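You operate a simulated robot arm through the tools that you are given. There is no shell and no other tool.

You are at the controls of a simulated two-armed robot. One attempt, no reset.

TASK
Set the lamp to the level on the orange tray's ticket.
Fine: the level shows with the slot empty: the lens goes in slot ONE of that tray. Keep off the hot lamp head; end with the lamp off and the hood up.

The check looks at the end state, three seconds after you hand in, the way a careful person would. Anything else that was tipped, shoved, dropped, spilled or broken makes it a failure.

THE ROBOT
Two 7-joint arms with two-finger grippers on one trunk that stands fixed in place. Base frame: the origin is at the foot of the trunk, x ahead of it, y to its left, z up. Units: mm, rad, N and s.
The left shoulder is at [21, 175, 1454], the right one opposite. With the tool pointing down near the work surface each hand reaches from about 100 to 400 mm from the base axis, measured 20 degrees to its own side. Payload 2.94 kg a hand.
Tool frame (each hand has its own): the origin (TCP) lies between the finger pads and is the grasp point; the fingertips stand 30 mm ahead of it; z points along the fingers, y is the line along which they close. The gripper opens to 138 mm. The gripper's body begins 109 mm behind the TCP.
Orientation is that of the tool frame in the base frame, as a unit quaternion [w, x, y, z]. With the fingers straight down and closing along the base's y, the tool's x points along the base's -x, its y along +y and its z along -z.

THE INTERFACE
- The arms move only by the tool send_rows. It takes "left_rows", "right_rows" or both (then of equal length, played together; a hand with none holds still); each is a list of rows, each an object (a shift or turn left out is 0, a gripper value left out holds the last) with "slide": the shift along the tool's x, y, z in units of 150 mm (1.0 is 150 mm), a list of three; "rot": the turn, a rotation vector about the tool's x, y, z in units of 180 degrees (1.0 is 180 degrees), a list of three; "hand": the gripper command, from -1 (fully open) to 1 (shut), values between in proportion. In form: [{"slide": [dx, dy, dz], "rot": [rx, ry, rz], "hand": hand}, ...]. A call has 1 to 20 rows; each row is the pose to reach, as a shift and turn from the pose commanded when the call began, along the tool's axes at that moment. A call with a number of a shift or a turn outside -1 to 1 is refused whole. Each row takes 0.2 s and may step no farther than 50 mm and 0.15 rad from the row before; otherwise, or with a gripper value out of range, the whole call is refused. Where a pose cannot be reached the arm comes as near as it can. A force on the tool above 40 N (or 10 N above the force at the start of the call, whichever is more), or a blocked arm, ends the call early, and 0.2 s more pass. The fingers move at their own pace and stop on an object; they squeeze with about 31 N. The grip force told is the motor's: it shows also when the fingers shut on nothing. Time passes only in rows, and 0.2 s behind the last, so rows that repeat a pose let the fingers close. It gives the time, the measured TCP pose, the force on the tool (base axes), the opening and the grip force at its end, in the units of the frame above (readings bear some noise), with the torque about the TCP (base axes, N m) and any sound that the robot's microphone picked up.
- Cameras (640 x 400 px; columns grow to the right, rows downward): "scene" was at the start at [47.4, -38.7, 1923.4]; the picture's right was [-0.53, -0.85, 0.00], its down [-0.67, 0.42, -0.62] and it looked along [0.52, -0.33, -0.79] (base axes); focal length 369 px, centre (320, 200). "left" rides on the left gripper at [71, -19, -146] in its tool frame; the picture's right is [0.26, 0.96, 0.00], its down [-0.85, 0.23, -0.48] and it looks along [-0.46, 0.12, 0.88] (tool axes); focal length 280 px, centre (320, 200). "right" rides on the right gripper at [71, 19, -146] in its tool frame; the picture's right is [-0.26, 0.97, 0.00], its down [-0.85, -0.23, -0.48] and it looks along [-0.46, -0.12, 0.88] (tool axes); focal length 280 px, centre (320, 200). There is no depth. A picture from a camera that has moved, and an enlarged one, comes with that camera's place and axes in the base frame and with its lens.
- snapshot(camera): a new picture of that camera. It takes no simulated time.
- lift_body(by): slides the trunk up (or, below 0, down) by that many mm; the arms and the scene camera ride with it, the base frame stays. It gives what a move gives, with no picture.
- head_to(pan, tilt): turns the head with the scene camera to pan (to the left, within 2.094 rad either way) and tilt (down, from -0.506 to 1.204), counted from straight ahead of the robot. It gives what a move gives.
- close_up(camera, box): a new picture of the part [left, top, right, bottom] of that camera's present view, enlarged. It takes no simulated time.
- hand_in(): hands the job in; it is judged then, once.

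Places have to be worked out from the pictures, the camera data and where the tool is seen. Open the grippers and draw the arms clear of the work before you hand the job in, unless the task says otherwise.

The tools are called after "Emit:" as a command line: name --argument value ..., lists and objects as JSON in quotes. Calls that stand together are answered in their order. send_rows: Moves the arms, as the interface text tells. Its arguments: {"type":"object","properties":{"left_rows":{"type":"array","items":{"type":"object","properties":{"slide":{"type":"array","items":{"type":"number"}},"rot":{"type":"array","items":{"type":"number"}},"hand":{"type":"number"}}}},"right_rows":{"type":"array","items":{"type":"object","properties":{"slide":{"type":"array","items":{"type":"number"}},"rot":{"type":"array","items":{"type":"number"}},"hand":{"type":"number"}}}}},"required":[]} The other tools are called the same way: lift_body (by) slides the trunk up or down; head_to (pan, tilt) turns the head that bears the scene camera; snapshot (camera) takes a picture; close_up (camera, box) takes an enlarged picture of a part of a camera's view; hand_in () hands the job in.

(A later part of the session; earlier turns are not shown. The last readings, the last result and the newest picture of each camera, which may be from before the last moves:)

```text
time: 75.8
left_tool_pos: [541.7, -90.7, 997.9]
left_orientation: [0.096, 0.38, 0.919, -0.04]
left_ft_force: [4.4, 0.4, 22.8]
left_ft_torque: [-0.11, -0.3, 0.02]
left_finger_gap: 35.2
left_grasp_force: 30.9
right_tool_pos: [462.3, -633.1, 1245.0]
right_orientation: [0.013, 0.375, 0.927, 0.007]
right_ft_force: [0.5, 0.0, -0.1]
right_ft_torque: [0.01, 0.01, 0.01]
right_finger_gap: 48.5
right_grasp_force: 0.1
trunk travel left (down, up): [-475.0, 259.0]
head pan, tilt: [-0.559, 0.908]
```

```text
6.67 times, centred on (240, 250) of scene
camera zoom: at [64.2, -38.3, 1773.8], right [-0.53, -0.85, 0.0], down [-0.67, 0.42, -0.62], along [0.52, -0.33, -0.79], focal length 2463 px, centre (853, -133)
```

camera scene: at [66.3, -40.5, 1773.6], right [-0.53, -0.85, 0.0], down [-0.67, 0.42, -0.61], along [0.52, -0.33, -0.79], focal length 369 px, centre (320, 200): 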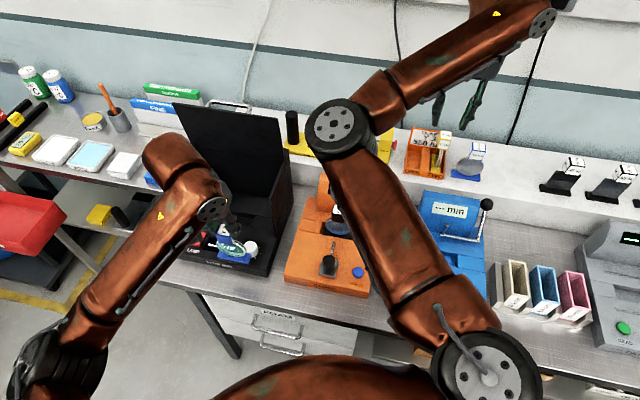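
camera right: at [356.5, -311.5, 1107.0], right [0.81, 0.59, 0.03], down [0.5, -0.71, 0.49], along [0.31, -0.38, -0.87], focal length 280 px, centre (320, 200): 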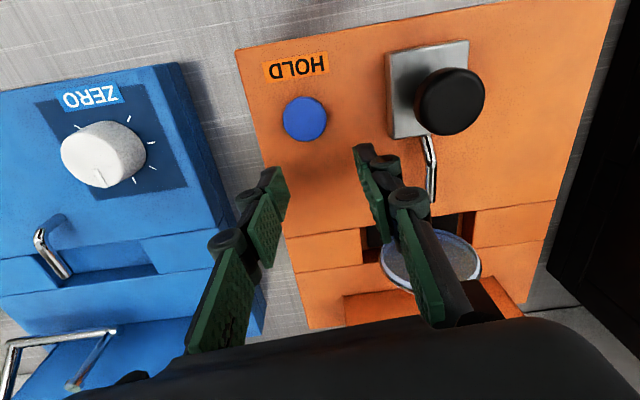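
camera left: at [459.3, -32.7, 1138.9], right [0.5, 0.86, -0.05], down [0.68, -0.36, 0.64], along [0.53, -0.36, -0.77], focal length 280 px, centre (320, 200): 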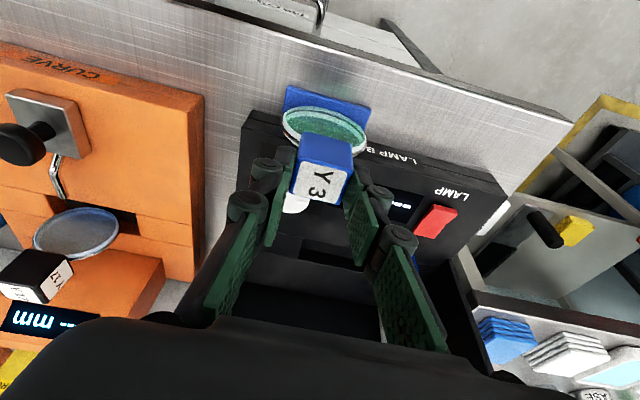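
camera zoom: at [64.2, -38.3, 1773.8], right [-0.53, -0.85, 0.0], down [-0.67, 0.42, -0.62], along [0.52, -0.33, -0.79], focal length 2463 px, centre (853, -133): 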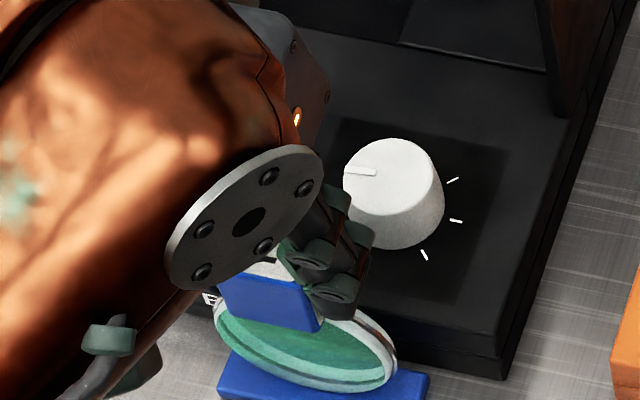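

Contact with the bench: 23 N, the tag slid a few mm in the grip. I ease up slightly and open the fingers.

Emit:
send_rows --left_rows '[{"slide": [-0.003, 0, -0.014]}, {"slide": [-0.003, 0, -0.014]}, {"slide": [-0.003, 0, -0.014], "hand": 0.3}, {"slide": [-0.003, 0, -0.014]}, {"slide": [-0.003, 0, -0.014]}]'

Emit:
snapshot --camera "left"

Emit:
close_up --camera "scene" --box '[190, 210, 290, 310]'

```text
time: 77.0
left_tool_pos: [542.6, -90.3, 1000.7]
left_orientation: [0.094, 0.382, 0.919, -0.04]
left_ft_force: [-0.3, 0.5, 0.0]
left_ft_torque: [0.0, -0.03, -0.02]
left_finger_gap: 48.1
left_grasp_force: 0.1
right_tool_pos: [463.7, -632.7, 1244.7]
right_orientation: [0.012, 0.375, 0.927, 0.007]
right_ft_force: [-1.2, 0.4, 0.2]
right_ft_torque: [0.01, 0.0, 0.0]
right_finger_gap: 48.5
right_grasp_force: 0.2
trunk travel left (down, up): [-475.0, 259.0]
head pan, tilt: [-0.559, 0.908]
```

```text
taken
camera left: at [459.8, -32.8, 1127.2], right [0.5, 0.86, -0.05], down [0.68, -0.36, 0.64], along [0.53, -0.36, -0.77], focal length 280 px, centre (320, 200)
```

left: 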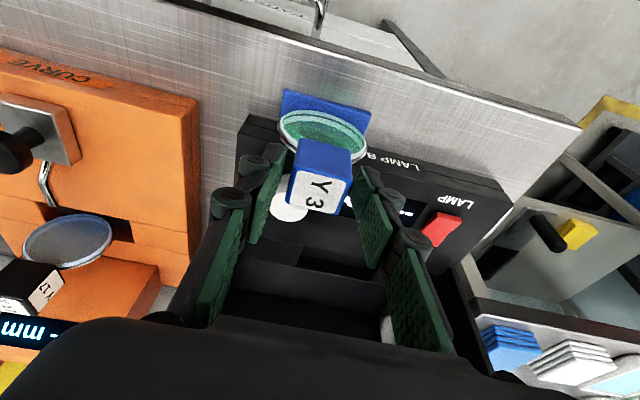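

```text
4.00 times, centred on (240, 260) of scene
camera zoom: at [65.9, -38.9, 1773.6], right [-0.53, -0.85, 0.0], down [-0.67, 0.42, -0.62], along [0.52, -0.33, -0.79], focal length 1478 px, centre (640, -40)
```

zoom: 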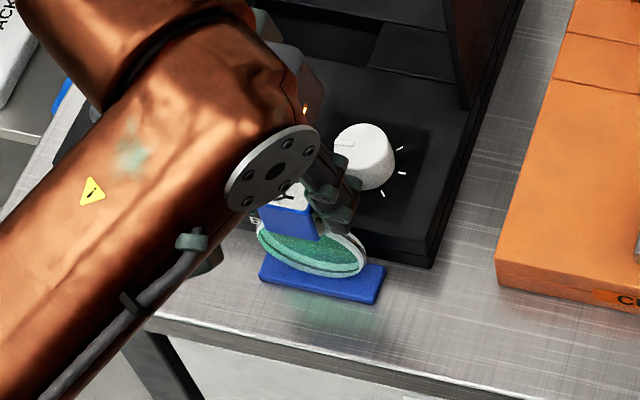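

The lens stands upright on the bench with good margins. I withdraw the left hand along its axis, then back and away.

Emit:
send_rows --left_rows '[{"slide": [0, 0, -0.1]}, {"slide": [0, 0, -0.3]}, {"slide": [0, 0, -0.6]}, {"slide": [0, 0, -0.9]}]'

Emit:
snapshot --camera "left"

Emit:
close_up --camera "scene" --box '[170, 180, 310, 320]'

```text
time: 78.0
left_tool_pos: [521.1, -70.7, 1132.7]
left_orientation: [0.095, 0.382, 0.918, -0.04]
left_ft_force: [0.3, 0.6, 0.6]
left_ft_torque: [-0.03, -0.01, -0.01]
left_finger_gap: 48.0
left_grasp_force: 0.0
right_tool_pos: [463.6, -634.0, 1245.5]
right_orientation: [0.013, 0.375, 0.927, 0.007]
right_ft_force: [-0.5, 0.3, 0.1]
right_ft_torque: [-0.02, -0.04, 0.01]
right_finger_gap: 48.3
right_grasp_force: 0.2
trunk travel left (down, up): [-475.0, 259.0]
head pan, tilt: [-0.559, 0.908]
```

```text
taken
camera left: at [438.9, -12.2, 1261.9], right [0.5, 0.86, -0.05], down [0.68, -0.36, 0.64], along [0.53, -0.36, -0.77], focal length 280 px, centre (320, 200)
```

left: 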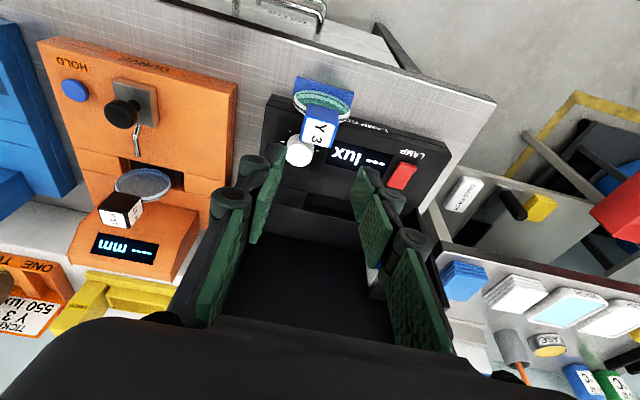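

```text
2.86 times, centred on (240, 250) of scene
camera zoom: at [65.3, -38.5, 1773.7], right [-0.53, -0.85, 0.0], down [-0.67, 0.42, -0.62], along [0.52, -0.33, -0.79], focal length 1056 px, centre (549, 57)
```

zoom: 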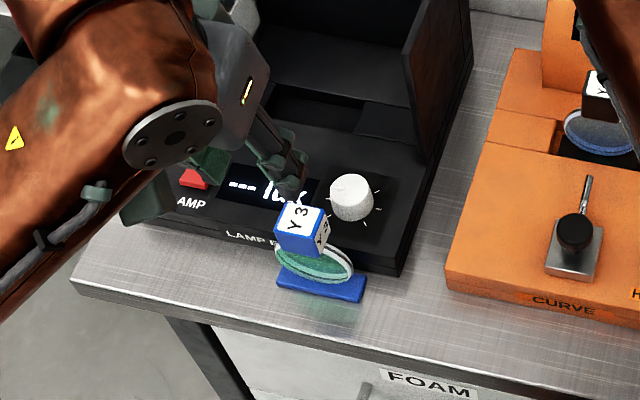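

Lens tag is at about u=321, v=448 with its top near z=998. I retreat the left arm to its parking place.

Emit:
send_rows --left_rows '[{"slide": [0.1, 0.05, -0.25]}, {"slide": [0.28, 0.14, -0.45]}, {"slide": [0.48, 0.24, -0.62]}, {"slide": [0.68, 0.35, -0.78]}, {"slide": [0.87, 0.467, -0.925]}]'

Emit:
send_rows --left_rows '[{"slide": [0.17, 0.09, -0.19]}, {"slide": [0.35, 0.18, -0.37]}, {"slide": [0.52, 0.28, -0.55]}, {"slide": [0.7, 0.37, -0.74]}, {"slide": [0.87, 0.467, -0.925]}]'

Emit:
snapshot --camera "scene"

```text
time: 79.2
left_tool_pos: [462.9, 92.3, 1244.7]
left_orientation: [0.095, 0.381, 0.919, -0.04]
left_ft_force: [-0.7, 0.0, 0.4]
left_ft_torque: [-0.04, -0.08, -0.03]
left_finger_gap: 48.3
left_grasp_force: 0.2
right_tool_pos: [462.0, -631.8, 1245.1]
right_orientation: [0.012, 0.376, 0.927, 0.006]
right_ft_force: [-0.3, 0.5, 0.9]
right_ft_torque: [-0.03, -0.01, -0.01]
right_finger_gap: 48.3
right_grasp_force: 0.0
trunk travel left (down, up): [-475.0, 259.0]
head pan, tilt: [-0.559, 0.908]
```

```text
time: 80.4
left_tool_pos: [400.8, 253.4, 1350.4]
left_orientation: [0.095, 0.382, 0.918, -0.04]
left_ft_force: [0.1, -0.5, -0.1]
left_ft_torque: [0.01, -0.02, 0.01]
left_finger_gap: 48.2
left_grasp_force: 0.1
right_tool_pos: [462.5, -633.9, 1245.1]
right_orientation: [0.013, 0.375, 0.927, 0.007]
right_ft_force: [-1.1, 0.0, 0.3]
right_ft_torque: [-0.03, -0.01, -0.02]
right_finger_gap: 48.2
right_grasp_force: 0.0
trunk travel left (down, up): [-475.0, 259.0]
head pan, tilt: [-0.559, 0.908]
```

```text
taken
camera scene: at [64.6, -37.9, 1773.7], right [-0.53, -0.85, 0.0], down [-0.67, 0.42, -0.62], along [0.52, -0.33, -0.79], focal length 369 px, centre (320, 200)
```

scene: 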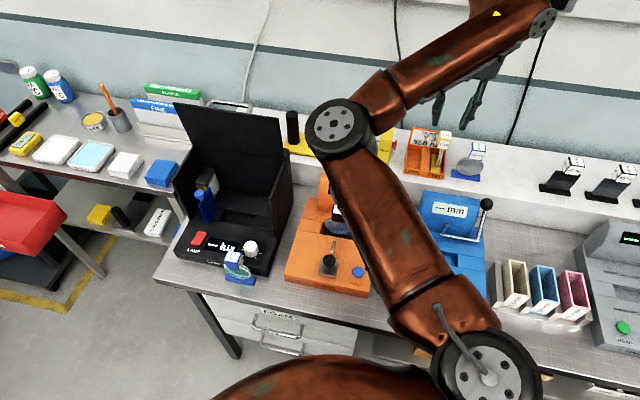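

Now the right hand: I level its small tilt and turn it 89° so its fingers will close in the depth direction.

Emit:
send_rows --right_rows '[{"rot": [0.00726, 0.006, 0]}]'

Emit:
send_rows --right_rows '[{"rot": [0, 0, -0.045]}, {"rot": [0, 0, -0.09]}, {"rot": [0, 0, -0.135]}, {"rot": [0, 0, -0.18]}, {"rot": [0, 0, -0.225]}, {"rot": [0, 0, -0.27]}, {"rot": [0, 0, -0.315]}, {"rot": [0, 0, -0.36]}, {"rot": [0, 0, -0.405]}, {"rot": [0, 0, -0.45]}, {"rot": [0, 0, -0.4947]}]'

Emit:
snapshot --camera "scene"

```text
time: 80.8
left_tool_pos: [400.9, 253.3, 1350.5]
left_orientation: [0.095, 0.382, 0.919, -0.041]
left_ft_force: [-0.6, 0.2, -0.3]
left_ft_torque: [0.0, -0.01, 0.0]
left_finger_gap: 48.1
left_grasp_force: 0.0
right_tool_pos: [463.7, -631.8, 1244.4]
right_orientation: [0.0, 0.376, 0.927, -0.001]
right_ft_force: [0.4, 0.2, 0.2]
right_ft_torque: [-0.04, -0.01, 0.05]
right_finger_gap: 48.3
right_grasp_force: 0.0
trunk travel left (down, up): [-475.0, 259.0]
head pan, tilt: [-0.559, 0.908]
```

```text
time: 83.2
left_tool_pos: [401.9, 253.4, 1350.3]
left_orientation: [0.095, 0.382, 0.918, -0.041]
left_ft_force: [-0.6, 0.1, -0.1]
left_ft_torque: [-0.03, 0.02, 0.05]
left_finger_gap: 48.0
left_grasp_force: 0.0
right_tool_pos: [464.3, -631.2, 1244.5]
right_orientation: [-0.001, -0.383, 0.924, 0.0]
right_ft_force: [0.1, -0.3, -0.7]
right_ft_torque: [0.03, -0.01, 0.0]
right_finger_gap: 48.4
right_grasp_force: 0.1
trunk travel left (down, up): [-475.0, 259.0]
head pan, tilt: [-0.559, 0.908]
```

```text
taken
camera scene: at [65.7, -38.2, 1773.7], right [-0.53, -0.85, 0.0], down [-0.67, 0.42, -0.62], along [0.52, -0.33, -0.79], focal length 369 px, centre (320, 200)
```

scene: 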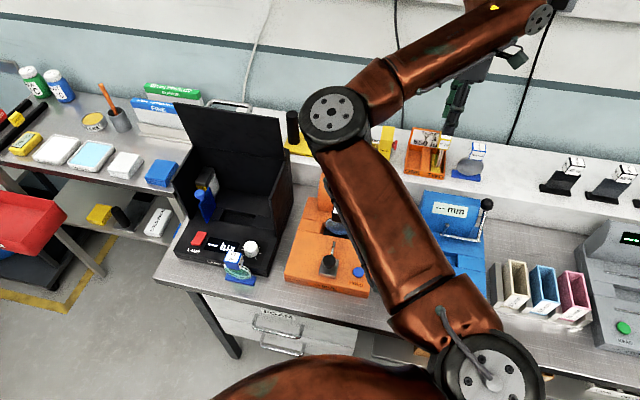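

Both yaws work there. I now move the right hand across toward the lens in stages.

Emit:
send_rows --right_rows '[{"slide": [-0.243, 0.18, 0]}, {"slide": [-0.487, 0.363, 0]}, {"slide": [-0.73, 0.544, 0]}, {"slide": [-0.974, 0.726, 0]}]'

Emit:
send_rows --right_rows '[{"slide": [-0.243, 0.18, 0]}, {"slide": [-0.487, 0.363, 0]}, {"slide": [-0.73, 0.544, 0]}, {"slide": [-0.974, 0.726, 0]}]'

Emit:
snapshot --camera "scene"

Emit:
snapshot --camera "right"

```text
time: 84.2
left_tool_pos: [401.4, 254.8, 1349.2]
left_orientation: [0.096, 0.381, 0.919, -0.041]
left_ft_force: [-0.9, 0.0, -0.1]
left_ft_torque: [-0.05, 0.0, -0.01]
left_finger_gap: 48.2
left_grasp_force: 0.0
right_tool_pos: [490.2, -448.2, 1242.5]
right_orientation: [0.0, -0.382, 0.924, -0.001]
right_ft_force: [0.6, 0.6, 1.0]
right_ft_torque: [-0.06, -0.02, 0.01]
right_finger_gap: 48.3
right_grasp_force: 0.1
trunk travel left (down, up): [-475.0, 259.0]
head pan, tilt: [-0.559, 0.908]
```

```text
time: 85.2
left_tool_pos: [399.7, 257.8, 1350.7]
left_orientation: [0.096, 0.38, 0.919, -0.04]
left_ft_force: [0.4, 0.5, -0.3]
left_ft_torque: [-0.08, -0.05, -0.02]
left_finger_gap: 48.4
left_grasp_force: 0.0
right_tool_pos: [515.4, -267.6, 1247.3]
right_orientation: [0.0, -0.382, 0.924, -0.001]
right_ft_force: [-0.2, -0.2, -0.5]
right_ft_torque: [-0.06, -0.06, 0.05]
right_finger_gap: 48.5
right_grasp_force: 0.1
trunk travel left (down, up): [-475.0, 259.0]
head pan, tilt: [-0.559, 0.908]
```

```text
taken
camera scene: at [63.8, -33.2, 1774.0], right [-0.53, -0.85, 0.0], down [-0.67, 0.42, -0.62], along [0.52, -0.33, -0.79], focal length 369 px, centre (320, 200)
```

scene: 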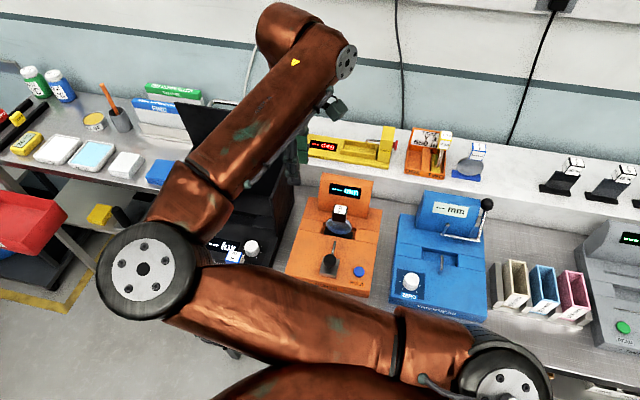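

```text
taken
camera right: at [451.9, -302.6, 1391.7], right [-0.5, 0.87, 0.0], down [0.76, 0.44, 0.48], along [0.41, 0.23, -0.88], focal length 280 px, centre (320, 200)
```

right: 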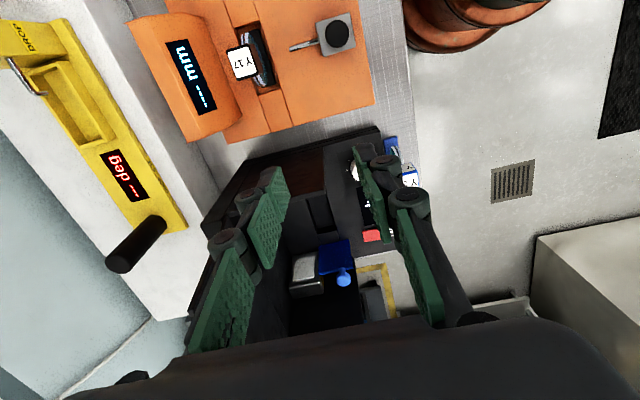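

The right elbow swings left again, so I move the left hand further away before continuing.

Emit:
send_rows --left_rows '[{"slide": [0.2, 0.06, -0.18]}, {"slide": [0.4, 0.12, -0.36]}, {"slide": [0.65, 0.19, -0.55]}]'

Emit:
send_rows --right_rows '[{"slide": [-0.2, 0.18, 0]}, {"slide": [-0.4, 0.363, 0.1]}, {"slide": [-0.6, 0.544, 0.2]}, {"slide": [-0.8, 0.7, 0.3]}]'

Emit:
snapshot --camera "scene"

Emit:
snapshot --camera "right"

```text
time: 86.0
left_tool_pos: [339.8, 351.6, 1411.0]
left_orientation: [0.096, 0.381, 0.919, -0.04]
left_ft_force: [-1.1, -0.8, 0.0]
left_ft_torque: [0.01, -0.08, -0.01]
left_finger_gap: 48.3
left_grasp_force: 0.0
right_tool_pos: [515.8, -271.5, 1245.4]
right_orientation: [0.0, -0.382, 0.924, -0.001]
right_ft_force: [-0.3, -0.1, 0.8]
right_ft_torque: [-0.03, -0.05, 0.02]
right_finger_gap: 48.5
right_grasp_force: 0.0
trunk travel left (down, up): [-475.0, 259.0]
head pan, tilt: [-0.559, 0.908]
```

```text
time: 87.0
left_tool_pos: [343.4, 354.0, 1409.7]
left_orientation: [0.096, 0.38, 0.919, -0.04]
left_ft_force: [0.4, 0.1, 0.5]
left_ft_torque: [-0.05, 0.01, 0.02]
left_finger_gap: 48.5
left_grasp_force: 0.1
right_tool_pos: [529.4, -113.5, 1199.9]
right_orientation: [-0.001, -0.382, 0.924, -0.001]
right_ft_force: [0.1, 0.2, 0.0]
right_ft_torque: [-0.05, 0.0, -0.01]
right_finger_gap: 48.5
right_grasp_force: 0.1
right hand out of reach, approached as far as the arm can: row 4
trunk travel left (down, up): [-475.0, 259.0]
head pan, tilt: [-0.559, 0.908]
```

```text
taken
camera scene: at [65.3, -35.8, 1773.7], right [-0.53, -0.85, 0.0], down [-0.67, 0.42, -0.62], along [0.52, -0.33, -0.79], focal length 369 px, centre (320, 200)
```

scene: 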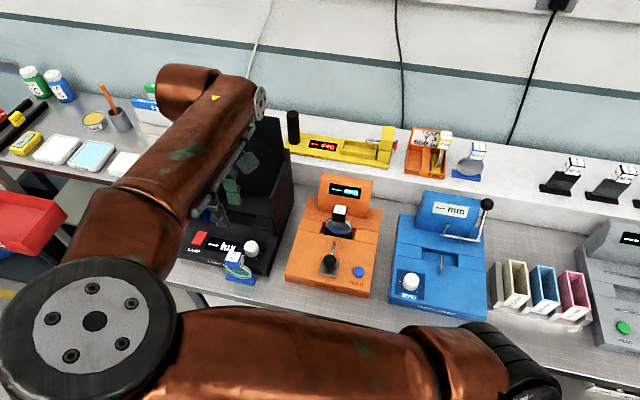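

```text
taken
camera right: at [465.6, -149.6, 1345.4], right [-0.5, 0.87, 0.0], down [0.76, 0.44, 0.47], along [0.41, 0.24, -0.88], focal length 280 px, centre (320, 200)
```

right: 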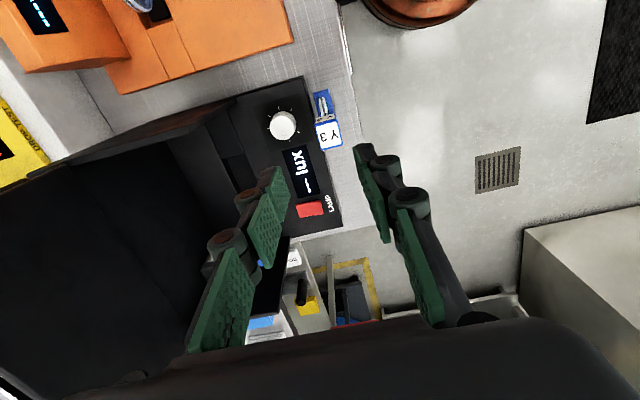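

The right hand is nearly over the lens; its reach limit should ease lower down. I shift the last 26 mm while descending to z≈1110.

Emit:
send_rows --right_rows '[{"slide": [0, 0.02, 0.15]}, {"slide": [-0.05, 0.03, 0.3]}, {"slide": [-0.11, 0.044, 0.45]}, {"slide": [-0.177, 0.044, 0.6]}]'

Emit:
snapshot --camera "right"

Emit:
snapshot --camera "scene"

```text
time: 88.0
left_tool_pos: [343.0, 351.0, 1409.5]
left_orientation: [0.095, 0.382, 0.919, -0.041]
left_ft_force: [0.2, -0.8, -0.5]
left_ft_torque: [0.0, 0.02, 0.0]
left_finger_gap: 48.6
left_grasp_force: 0.2
right_tool_pos: [574.3, -117.2, 1124.8]
right_orientation: [-0.002, -0.382, 0.924, 0.001]
right_ft_force: [0.7, 0.7, -1.2]
right_ft_torque: [0.0, 0.04, -0.01]
right_finger_gap: 48.1
right_grasp_force: 0.1
right hand out of reach, approached as far as the arm can: row 1, 2, 3, 4
trunk travel left (down, up): [-475.0, 259.0]
head pan, tilt: [-0.559, 0.908]
```

```text
taken
camera right: at [510.6, -153.3, 1269.6], right [-0.5, 0.87, 0.0], down [0.76, 0.44, 0.47], along [0.41, 0.24, -0.88], focal length 280 px, centre (320, 200)
```

right: 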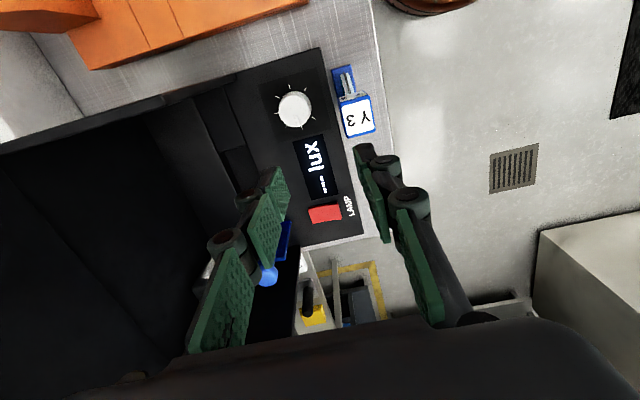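

```text
taken
camera scene: at [66.8, -37.4, 1773.6], right [-0.53, -0.85, 0.0], down [-0.67, 0.42, -0.62], along [0.52, -0.33, -0.79], focal length 369 px, centre (320, 200)
```

scene: 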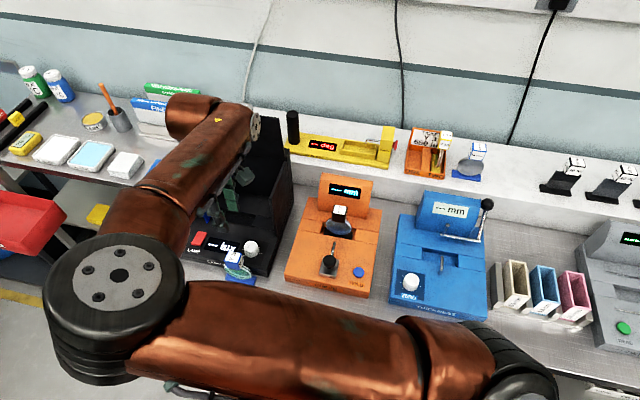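

The arm is too folded here (inner reach limit), not too short. Raising the trunk will let it reach nearer and lower, so I raise it 230 mm and then lower the hand.

Emit:
lift_body --by 230

Emit:
send_rows --right_rows '[{"slide": [0.0, 0.07, 0.3]}, {"slide": [0.0, 0.14, 0.6]}, {"slide": [0.0, 0.21, 0.8]}, {"slide": [0.0, 0.28, 1.0]}]'

Emit:
snapshot --camera "right"

Emit:
snapshot --camera "scene"

```text
time: 90.4
left_tool_pos: [342.6, 350.7, 1639.6]
left_orientation: [0.094, 0.382, 0.918, -0.041]
left_ft_force: [0.3, 0.3, 1.0]
left_ft_torque: [-0.03, 0.01, -0.01]
left_finger_gap: 48.3
left_grasp_force: 0.0
right_tool_pos: [577.3, -114.7, 1356.5]
right_orientation: [-0.001, -0.382, 0.924, 0.0]
right_ft_force: [0.3, 0.0, -0.7]
right_ft_torque: [0.0, 0.0, 0.0]
right_finger_gap: 48.3
right_grasp_force: 0.1
trunk travel left (down, up): [-705.0, 29.0]
head pan, tilt: [-0.559, 0.908]
```

```text
time: 91.4
left_tool_pos: [344.6, 348.8, 1640.2]
left_orientation: [0.095, 0.381, 0.919, -0.04]
left_ft_force: [0.3, -0.2, -0.2]
left_ft_torque: [-0.01, -0.02, 0.01]
left_finger_gap: 48.4
left_grasp_force: 0.1
right_tool_pos: [610.6, -121.2, 1211.7]
right_orientation: [-0.003, -0.382, 0.924, 0.001]
right_ft_force: [0.3, 0.2, 1.2]
right_ft_torque: [0.01, 0.06, -0.01]
right_finger_gap: 48.3
right_grasp_force: 0.1
right hand out of reach, approached as far as the arm can: row 1, 2, 3, 4
trunk travel left (down, up): [-705.0, 29.0]
head pan, tilt: [-0.559, 0.908]
```

```text
taken
camera right: at [546.7, -156.8, 1357.1], right [-0.5, 0.87, 0.0], down [0.77, 0.44, 0.47], along [0.41, 0.24, -0.88], focal length 280 px, centre (320, 200)
```

right: 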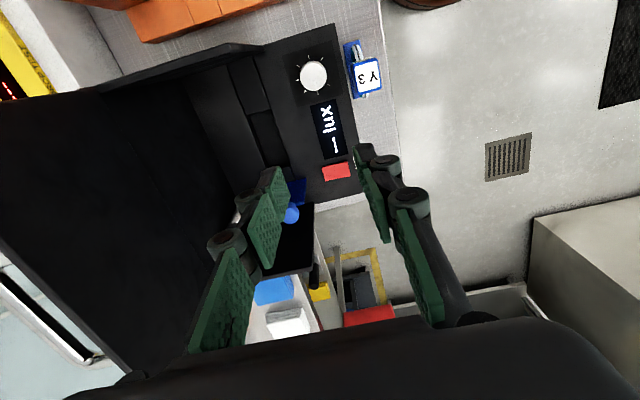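

```text
taken
camera scene: at [47.0, -37.7, 2003.3], right [-0.53, -0.85, 0.0], down [-0.67, 0.42, -0.62], along [0.52, -0.33, -0.79], focal length 369 px, centre (320, 200)
```

scene: 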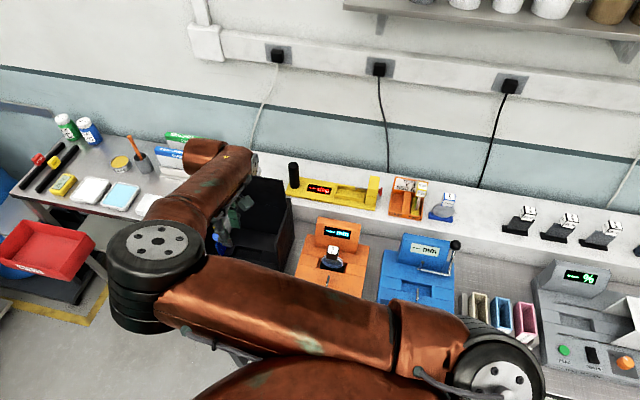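

Lowering the hand relative to the shoulder made it worse, so the limit eases when the shoulder is lower. I raise the hand and lower the trunk step by step.

Emit:
send_rows --right_rows '[{"slide": [0.0, 0, -0.3]}, {"slide": [0.0, 0, -0.6]}, {"slide": [0.0, 0, -0.8]}, {"slide": [0.0, 0.0, -1.0]}]'

Emit:
lift_body --by -150

Emit:
send_rows --right_rows '[{"slide": [0.0, 0, -0.3]}, {"slide": [0.0, 0.05, -0.6]}, {"slide": [0.0, 0.1, -0.8]}, {"slide": [0.0, 0.2, -1.0]}]'

Emit:
lift_body --by -150

Emit:
snapshot --camera "scene"

```text
time: 92.4
left_tool_pos: [341.8, 351.2, 1639.6]
left_orientation: [0.095, 0.382, 0.918, -0.041]
left_ft_force: [-0.1, -0.9, -0.5]
left_ft_torque: [0.0, -0.04, -0.02]
left_finger_gap: 48.3
left_grasp_force: 0.1
right_tool_pos: [610.8, -123.9, 1366.0]
right_orientation: [0.0, -0.382, 0.924, 0.0]
right_ft_force: [0.5, 0.3, -0.6]
right_ft_torque: [-0.02, -0.06, -0.01]
right_finger_gap: 48.3
right_grasp_force: 0.0
trunk travel left (down, up): [-705.0, 29.0]
head pan, tilt: [-0.559, 0.908]
```

```text
time: 94.2
left_tool_pos: [343.0, 349.4, 1489.8]
left_orientation: [0.096, 0.381, 0.919, -0.041]
left_ft_force: [0.0, 0.5, -0.1]
left_ft_torque: [0.01, 0.0, 0.0]
left_finger_gap: 48.1
left_grasp_force: 0.1
right_tool_pos: [611.6, -122.6, 1215.7]
right_orientation: [-0.001, -0.383, 0.924, 0.0]
right_ft_force: [-0.1, -0.2, -0.6]
right_ft_torque: [0.0, 0.0, -0.04]
right_finger_gap: 48.4
right_grasp_force: 0.0
trunk travel left (down, up): [-555.0, 179.0]
head pan, tilt: [-0.559, 0.908]
```

```text
time: 95.2
left_tool_pos: [341.1, 351.7, 1489.9]
left_orientation: [0.096, 0.381, 0.919, -0.039]
left_ft_force: [0.4, -0.4, -0.7]
left_ft_torque: [0.02, -0.04, 0.01]
left_finger_gap: 48.6
left_grasp_force: 0.1
right_tool_pos: [585.2, -100.2, 1365.8]
right_orientation: [0.001, -0.382, 0.924, -0.001]
right_ft_force: [-0.7, -0.2, -0.8]
right_ft_torque: [-0.01, -0.08, 0.0]
right_finger_gap: 48.3
right_grasp_force: 0.1
trunk travel left (down, up): [-555.0, 179.0]
head pan, tilt: [-0.559, 0.908]
```

```text
time: 96.9
left_tool_pos: [342.1, 349.5, 1341.1]
left_orientation: [0.095, 0.382, 0.918, -0.04]
left_ft_force: [-0.9, -0.4, 0.4]
left_ft_torque: [0.0, -0.02, 0.01]
left_finger_gap: 48.3
left_grasp_force: 0.1
right_tool_pos: [589.8, -101.1, 1216.0]
right_orientation: [0.0, -0.382, 0.924, 0.0]
right_ft_force: [-0.2, 0.4, 0.2]
right_ft_torque: [0.02, 0.01, 0.0]
right_finger_gap: 48.2
right_grasp_force: 0.1
trunk travel left (down, up): [-405.0, 329.0]
head pan, tilt: [-0.559, 0.908]
```

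```text
taken
camera scene: at [87.0, -37.7, 1703.9], right [-0.53, -0.85, 0.0], down [-0.67, 0.42, -0.62], along [0.52, -0.33, -0.79], focal length 369 px, centre (320, 200)
```

scene: 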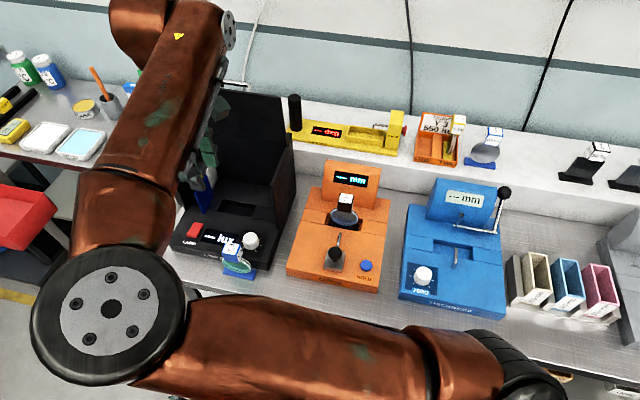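

The shoulder is now lower (≈1234). I try moving over the lens position at this height.

Emit:
send_rows --right_rows '[{"slide": [0.05, 0.08, 0]}, {"slide": [0.1, 0.16, 0]}, {"slide": [0.17, 0.27, 0]}]'

Emit:
send_rows --right_rows '[{"slide": [0, 0, 0.2]}, {"slide": [0, 0, 0.4]}, {"slide": [0, 0, 0.6]}]'

Emit:
snapshot --camera "right"

```text
time: 97.7
left_tool_pos: [342.3, 350.1, 1340.3]
left_orientation: [0.095, 0.382, 0.918, -0.041]
left_ft_force: [-0.8, -0.1, -0.2]
left_ft_torque: [-0.02, -0.07, 0.01]
left_finger_gap: 48.2
left_grasp_force: 0.1
right_tool_pos: [545.0, -90.9, 1217.7]
right_orientation: [-0.001, -0.382, 0.924, -0.001]
right_ft_force: [0.0, 0.8, -0.2]
right_ft_torque: [0.0, -0.02, 0.02]
right_finger_gap: 48.4
right_grasp_force: 0.0
trunk travel left (down, up): [-405.0, 329.0]
head pan, tilt: [-0.559, 0.908]
```

```text
time: 98.5
left_tool_pos: [345.2, 349.2, 1340.4]
left_orientation: [0.095, 0.382, 0.919, -0.04]
left_ft_force: [1.2, -0.3, 0.1]
left_ft_torque: [0.0, 0.03, -0.03]
left_finger_gap: 48.3
left_grasp_force: 0.1
right_tool_pos: [552.6, -98.4, 1130.2]
right_orientation: [-0.003, -0.381, 0.924, 0.0]
right_ft_force: [-0.4, -1.3, 0.9]
right_ft_torque: [0.03, 0.02, -0.03]
right_finger_gap: 48.4
right_grasp_force: 0.0
right hand out of reach, approached as far as the arm can: row 3
trunk travel left (down, up): [-405.0, 329.0]
head pan, tilt: [-0.559, 0.908]
```

```text
taken
camera right: at [488.0, -133.9, 1275.1], right [-0.5, 0.87, 0.0], down [0.77, 0.44, 0.47], along [0.41, 0.24, -0.88], focal length 280 px, centre (320, 200)
```

right: 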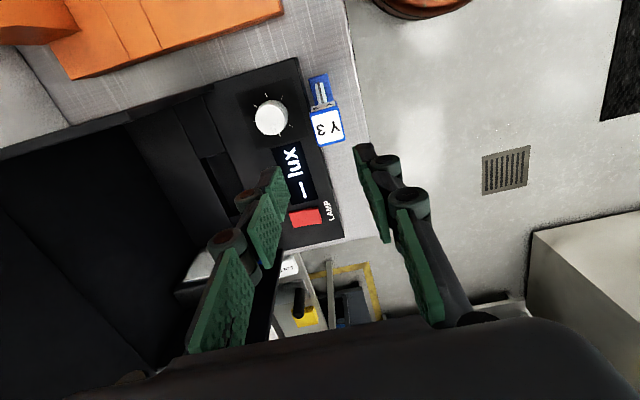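

It does depend on hand height relative to the shoulder. I raise the hand 110 mm and lower the trunk a further 150 mm.

Emit:
send_rows --right_rows '[{"slide": [0.0, 0.0, -0.3]}, {"slide": [0.0, 0.0, -0.55]}, {"slide": [0.0, 0.0, -0.75]}]'

Emit:
lift_body --by -150

Emit:
snapshot --camera "right"

Emit:
snapshot --camera "scene"

```text
time: 99.3
left_tool_pos: [342.5, 349.7, 1340.9]
left_orientation: [0.095, 0.382, 0.918, -0.041]
left_ft_force: [-0.3, 0.5, 0.0]
left_ft_torque: [-0.04, -0.03, 0.02]
left_finger_gap: 48.3
left_grasp_force: 0.0
right_tool_pos: [548.7, -98.4, 1242.9]
right_orientation: [-0.001, -0.382, 0.924, 0.0]
right_ft_force: [0.1, 0.3, 0.1]
right_ft_torque: [-0.01, 0.04, 0.03]
right_finger_gap: 48.5
right_grasp_force: 0.1
trunk travel left (down, up): [-405.0, 329.0]
head pan, tilt: [-0.559, 0.908]
```

```text
time: 101.0
left_tool_pos: [341.6, 348.8, 1191.0]
left_orientation: [0.096, 0.381, 0.919, -0.04]
left_ft_force: [-0.7, 0.1, 0.5]
left_ft_torque: [0.01, -0.02, 0.01]
left_finger_gap: 48.2
left_grasp_force: 0.0
right_tool_pos: [551.5, -99.1, 1093.4]
right_orientation: [0.0, -0.382, 0.924, 0.0]
right_ft_force: [-0.8, -0.3, -0.3]
right_ft_torque: [-0.02, -0.03, 0.01]
right_finger_gap: 48.4
right_grasp_force: 0.1
trunk travel left (down, up): [-255.0, 479.0]
head pan, tilt: [-0.559, 0.908]
```

```text
taken
camera right: at [486.5, -134.2, 1239.0], right [-0.5, 0.87, 0.0], down [0.76, 0.44, 0.48], along [0.41, 0.24, -0.88], focal length 280 px, centre (320, 200)
```

right: 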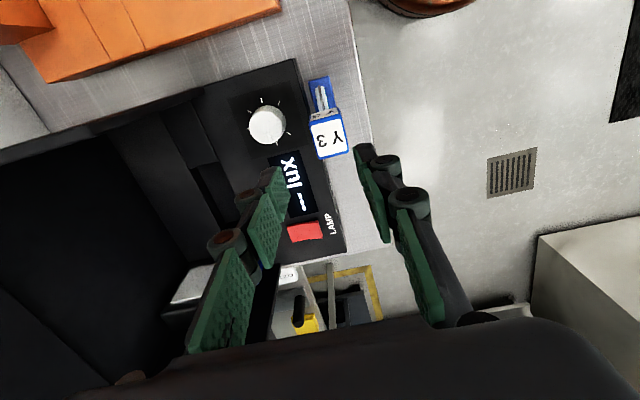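

```text
taken
camera scene: at [170.3, -38.0, 1551.4], right [-0.53, -0.85, 0.0], down [-0.67, 0.42, -0.62], along [0.52, -0.33, -0.79], focal length 369 px, centre (320, 200)
```

scene: 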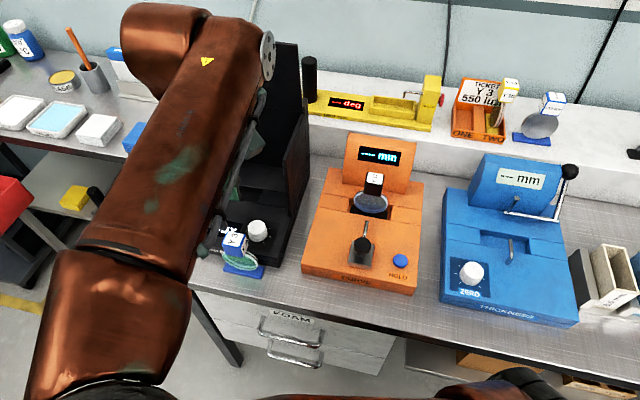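

The tag is nearly under the tool: u≈318, v≈450. I centre on it and descend to straddle it.

Emit:
send_rows --right_rows '[{"slide": [0.01, 0.07, 0]}, {"slide": [0.01, 0.07, 0.15]}, {"slide": [0.01, 0.07, 0.3]}, {"slide": [0.01, 0.07, 0.45]}]'

Emit:
snapshot --camera "right"

Emit:
close_up --camera "scene" --box '[180, 170, 320, 310]'

```text
time: 102.0
left_tool_pos: [344.0, 350.5, 1190.5]
left_orientation: [0.095, 0.382, 0.918, -0.04]
left_ft_force: [0.0, -0.5, 0.2]
left_ft_torque: [0.01, 0.02, -0.01]
left_finger_gap: 48.3
left_grasp_force: 0.1
right_tool_pos: [544.1, -91.4, 1027.7]
right_orientation: [0.0, -0.382, 0.924, 0.0]
right_ft_force: [-0.1, 1.2, 0.1]
right_ft_torque: [-0.02, 0.0, 0.02]
right_finger_gap: 48.2
right_grasp_force: 0.1
trunk travel left (down, up): [-255.0, 479.0]
head pan, tilt: [-0.559, 0.908]
```

```text
taken
camera right: at [478.7, -126.8, 1171.6], right [-0.5, 0.87, 0.0], down [0.76, 0.44, 0.47], along [0.41, 0.24, -0.88], focal length 280 px, centre (320, 200)
```

right: 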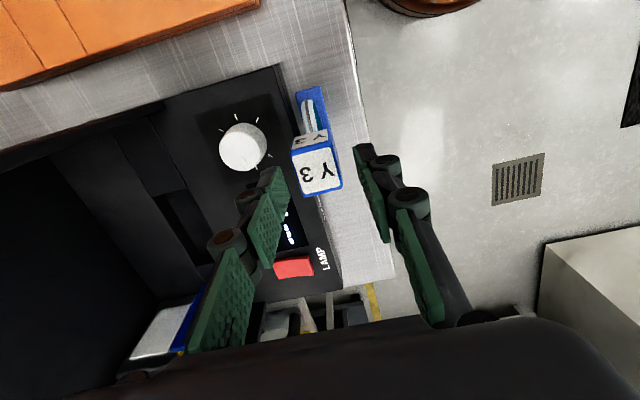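

```text
2.86 times, centred on (250, 240) of scene
camera zoom: at [171.8, -37.8, 1551.0], right [-0.53, -0.85, 0.0], down [-0.67, 0.42, -0.62], along [0.52, -0.33, -0.79], focal length 1056 px, centre (520, 86)
```

zoom: 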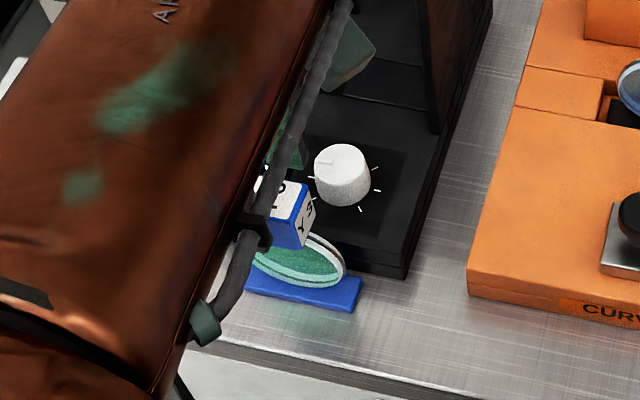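

The tag sits exactly between the fingertips. I descend 21 mm more and close.

Emit:
send_rows --right_rows '[{"slide": [0, 0, 0.07]}, {"slide": [0, 0, 0.143]}, {"slide": [0, 0, 0.143], "hand": 1.0}, {"slide": [0, 0, 0.143]}, {"slide": [0, 0, 0.143]}, {"slide": [0, 0, 0.143]}]'

Emit:
snapshot --camera "right"

```text
time: 103.5
left_tool_pos: [342.1, 349.8, 1190.4]
left_orientation: [0.094, 0.381, 0.919, -0.041]
left_ft_force: [-0.2, 0.2, -0.2]
left_ft_torque: [0.01, 0.03, -0.02]
left_finger_gap: 48.4
left_grasp_force: 0.0
right_tool_pos: [549.9, -97.2, 1010.6]
right_orientation: [-0.001, -0.382, 0.924, 0.0]
right_ft_force: [-0.1, 0.6, 0.0]
right_ft_torque: [-0.03, 0.01, -0.01]
right_finger_gap: 29.0
right_grasp_force: 30.4
right hand out of reach, approached as far as the arm can: row 1, 2, 3, 4, 5, 6
trunk travel left (down, up): [-255.0, 479.0]
head pan, tilt: [-0.559, 0.908]
```

```text
taken
camera right: at [485.3, -132.5, 1155.2], right [-0.5, 0.87, 0.0], down [0.76, 0.44, 0.47], along [0.41, 0.24, -0.88], focal length 280 px, centre (320, 200)
```

right: 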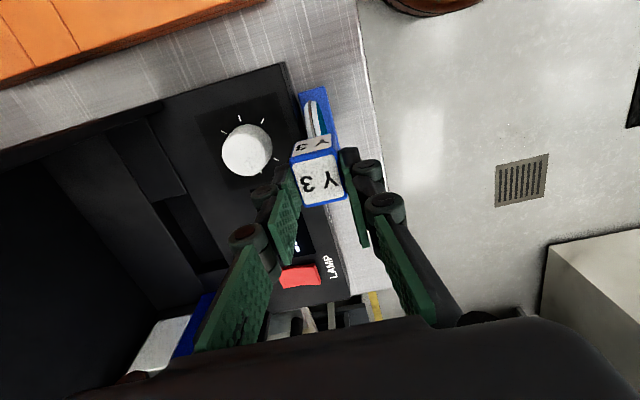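

Gripped (29 mm, 30 N). I lift straight up slowly and check.

Emit:
send_rows --right_rows '[{"slide": [0, 0, -0.07]}, {"slide": [0, 0, -0.15]}, {"slide": [0, 0, -0.3]}, {"slide": [0, 0, -0.5]}, {"slide": [0, 0, -0.7]}]'

Emit:
snapshot --camera "right"

Emit:
snapshot --camera "scene"

```text
time: 104.7
left_tool_pos: [343.2, 350.8, 1191.3]
left_orientation: [0.095, 0.382, 0.918, -0.041]
left_ft_force: [0.2, -0.7, 0.4]
left_ft_torque: [-0.02, 0.0, 0.04]
left_finger_gap: 48.2
left_grasp_force: 0.1
right_tool_pos: [550.7, -98.2, 1114.0]
right_orientation: [-0.001, -0.382, 0.924, 0.0]
right_ft_force: [0.0, -0.4, -0.5]
right_ft_torque: [0.03, -0.01, 0.0]
right_finger_gap: 28.9
right_grasp_force: 30.6
trunk travel left (down, up): [-255.0, 479.0]
head pan, tilt: [-0.559, 0.908]
```

```text
taken
camera right: at [486.4, -134.8, 1259.4], right [-0.5, 0.87, 0.0], down [0.76, 0.44, 0.47], along [0.41, 0.24, -0.88], focal length 280 px, centre (320, 200)
```

right: 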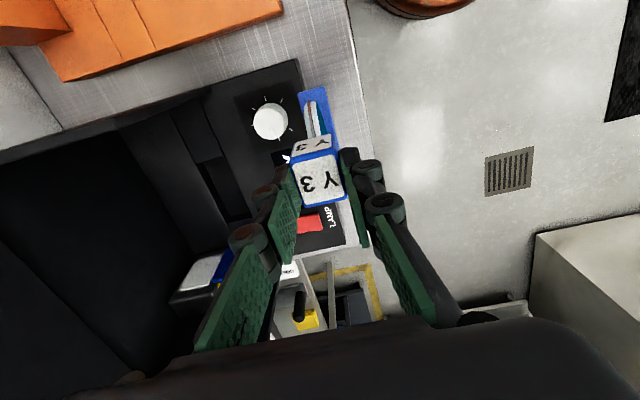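

```text
taken
camera scene: at [170.8, -37.5, 1551.2], right [-0.53, -0.85, 0.0], down [-0.67, 0.42, -0.62], along [0.52, -0.33, -0.79], focal length 369 px, centre (320, 200)
```

scene: 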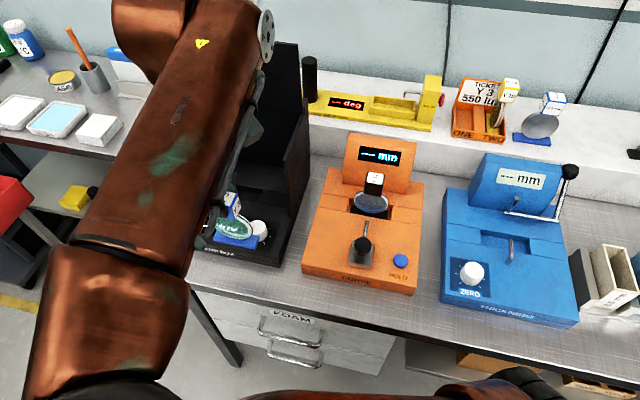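

The lens is held upright. I raise the trunk 200 mm for clearance, then carry the lens across toward the tray in stages.

Emit:
lift_body --by 200

Emit:
send_rows --right_rows '[{"slide": [0.24, -0.15, 0]}, {"slide": [0.48, -0.3, 0]}, {"slide": [0.72, -0.45, 0]}, {"slide": [0.96, -0.6, 0]}]'

Emit:
send_rows --right_rows '[{"slide": [0.24, -0.18, 0]}, {"slide": [0.48, -0.36, 0]}, {"slide": [0.72, -0.54, 0]}, {"slide": [0.96, -0.72, 0]}]'

Emit:
snapshot --camera "scene"

Emit:
snapshot --camera "right"

```text
time: 106.8
left_tool_pos: [343.0, 349.8, 1389.1]
left_orientation: [0.095, 0.38, 0.919, -0.04]
left_ft_force: [0.0, 0.4, -0.4]
left_ft_torque: [-0.03, 0.01, 0.0]
left_finger_gap: 48.4
left_grasp_force: 0.0
right_tool_pos: [551.4, -98.4, 1313.9]
right_orientation: [-0.001, -0.381, 0.924, 0.0]
right_ft_force: [-0.2, -0.4, -0.5]
right_ft_torque: [0.03, 0.0, -0.03]
right_finger_gap: 29.2
right_grasp_force: 31.0
trunk travel left (down, up): [-455.0, 279.0]
head pan, tilt: [-0.559, 0.908]
```

```text
time: 107.8
left_tool_pos: [343.9, 348.0, 1389.8]
left_orientation: [0.094, 0.381, 0.919, -0.039]
left_ft_force: [0.5, 0.5, 0.4]
left_ft_torque: [0.03, 0.02, 0.04]
left_finger_gap: 48.2
left_grasp_force: 0.0
right_tool_pos: [508.3, -263.9, 1313.7]
right_orientation: [0.0, -0.383, 0.924, 0.001]
right_ft_force: [0.0, -0.8, -0.9]
right_ft_torque: [0.08, 0.03, 0.01]
right_finger_gap: 29.0
right_grasp_force: 31.0
trunk travel left (down, up): [-455.0, 279.0]
head pan, tilt: [-0.559, 0.908]
```

```text
time: 108.8
left_tool_pos: [343.2, 346.1, 1391.5]
left_orientation: [0.094, 0.382, 0.919, -0.039]
left_ft_force: [0.1, -0.5, 0.6]
left_ft_torque: [0.08, -0.02, -0.03]
left_finger_gap: 48.3
left_grasp_force: 0.1
right_tool_pos: [486.9, -443.5, 1313.5]
right_orientation: [0.0, -0.382, 0.924, 0.001]
right_ft_force: [-0.4, -0.8, -0.6]
right_ft_torque: [0.09, -0.01, -0.03]
right_finger_gap: 29.2
right_grasp_force: 30.7
trunk travel left (down, up): [-455.0, 279.0]
head pan, tilt: [-0.559, 0.908]
```

```text
taken
camera scene: at [71.0, -42.4, 1753.6], right [-0.53, -0.85, 0.0], down [-0.67, 0.42, -0.61], along [0.52, -0.32, -0.79], focal length 369 px, centre (320, 200)
```

scene: 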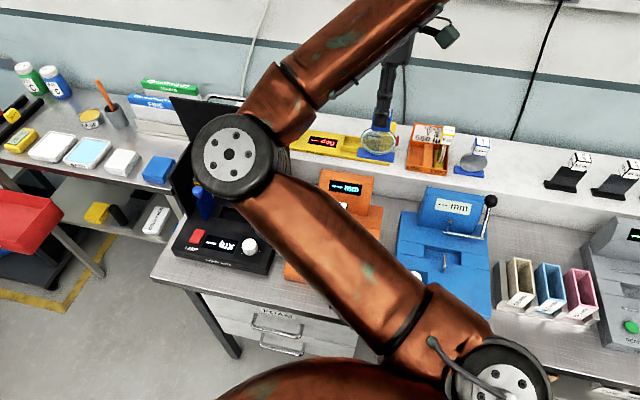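

```text
taken
camera right: at [422.3, -479.0, 1457.9], right [-0.5, 0.87, 0.0], down [0.76, 0.44, 0.48], along [0.41, 0.24, -0.88], focal length 280 px, centre (320, 200)
```

right: 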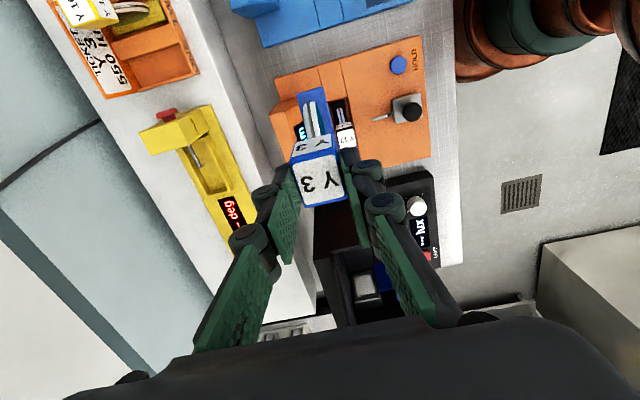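

Good. I continue to about u=-100, v=770 and then turn the hand 90° so the foot runs in the depth direction.

Emit:
send_rows --right_rows '[{"slide": [0.22, -0.19, 0]}, {"slide": [0.44, -0.38, 0]}, {"slide": [0.66, -0.57, 0]}, {"slide": [0.87, -0.75, 0]}]'

Emit:
send_rows --right_rows '[{"rot": [0, 0, 0.0455]}, {"rot": [0, 0, 0.091]}, {"rot": [0, 0, 0.1365]}, {"rot": [0, 0, 0.182]}, {"rot": [0, 0, 0.2275]}, {"rot": [0, 0, 0.273]}, {"rot": [0, 0, 0.3185]}, {"rot": [0, 0, 0.364]}, {"rot": [0, 0, 0.4095]}, {"rot": [0, 0, 0.455]}, {"rot": [0, 0, 0.5]}]'

Emit:
snapshot --camera "right"

Emit:
close_up --camera "scene" --box '[360, 60, 520, 220]'

```text
time: 109.8
left_tool_pos: [342.6, 346.2, 1392.2]
left_orientation: [0.095, 0.381, 0.919, -0.037]
left_ft_force: [0.5, -0.1, 0.3]
left_ft_torque: [0.1, -0.02, 0.01]
left_finger_gap: 48.2
left_grasp_force: 0.1
right_tool_pos: [471.1, -616.2, 1310.4]
right_orientation: [0.0, -0.382, 0.924, 0.001]
right_ft_force: [-0.5, -0.3, -1.3]
right_ft_torque: [0.1, -0.02, -0.03]
right_finger_gap: 28.7
right_grasp_force: 31.0
trunk travel left (down, up): [-455.0, 279.0]
head pan, tilt: [-0.559, 0.908]
```

```text
time: 112.2
left_tool_pos: [343.6, 348.8, 1390.8]
left_orientation: [0.095, 0.381, 0.919, -0.04]
left_ft_force: [0.7, -0.3, 0.2]
left_ft_torque: [0.01, -0.01, -0.03]
left_finger_gap: 48.3
left_grasp_force: 0.2
right_tool_pos: [473.4, -614.7, 1315.1]
right_orientation: [0.0, 0.384, 0.923, -0.001]
right_ft_force: [-0.1, -0.6, -0.3]
right_ft_torque: [-0.02, -0.01, 0.0]
right_finger_gap: 29.3
right_grasp_force: 30.6
trunk travel left (down, up): [-455.0, 279.0]
head pan, tilt: [-0.559, 0.908]
```

```text
taken
camera right: at [436.1, -548.6, 1459.6], right [0.87, 0.49, 0.0], down [0.44, -0.76, 0.48], along [0.23, -0.41, -0.88], focal length 280 px, centre (320, 200)
```

right: 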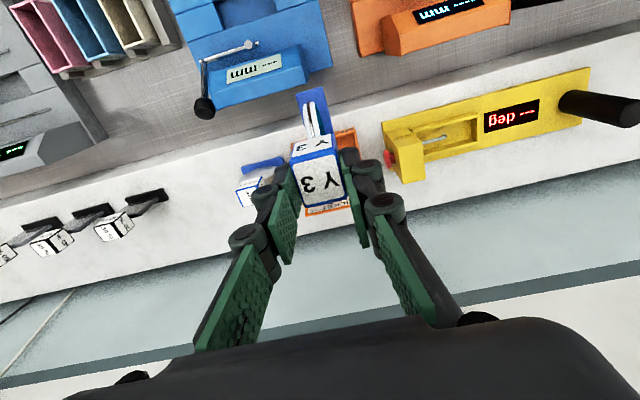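

```text
2.50 times, centred on (440, 140) of scene
camera zoom: at [70.9, -38.3, 1753.7], right [-0.53, -0.85, 0.0], down [-0.67, 0.42, -0.62], along [0.52, -0.33, -0.79], focal length 924 px, centre (20, 350)
```

zoom: 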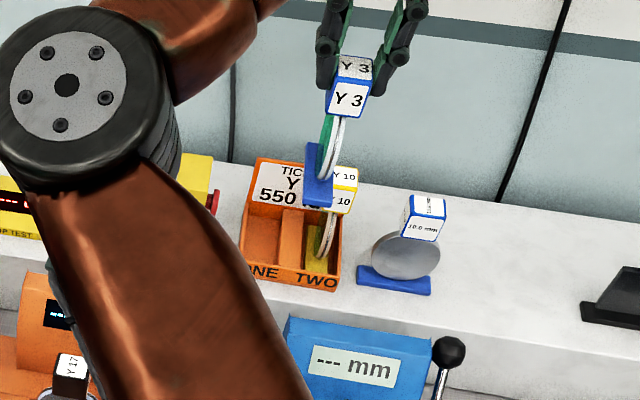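

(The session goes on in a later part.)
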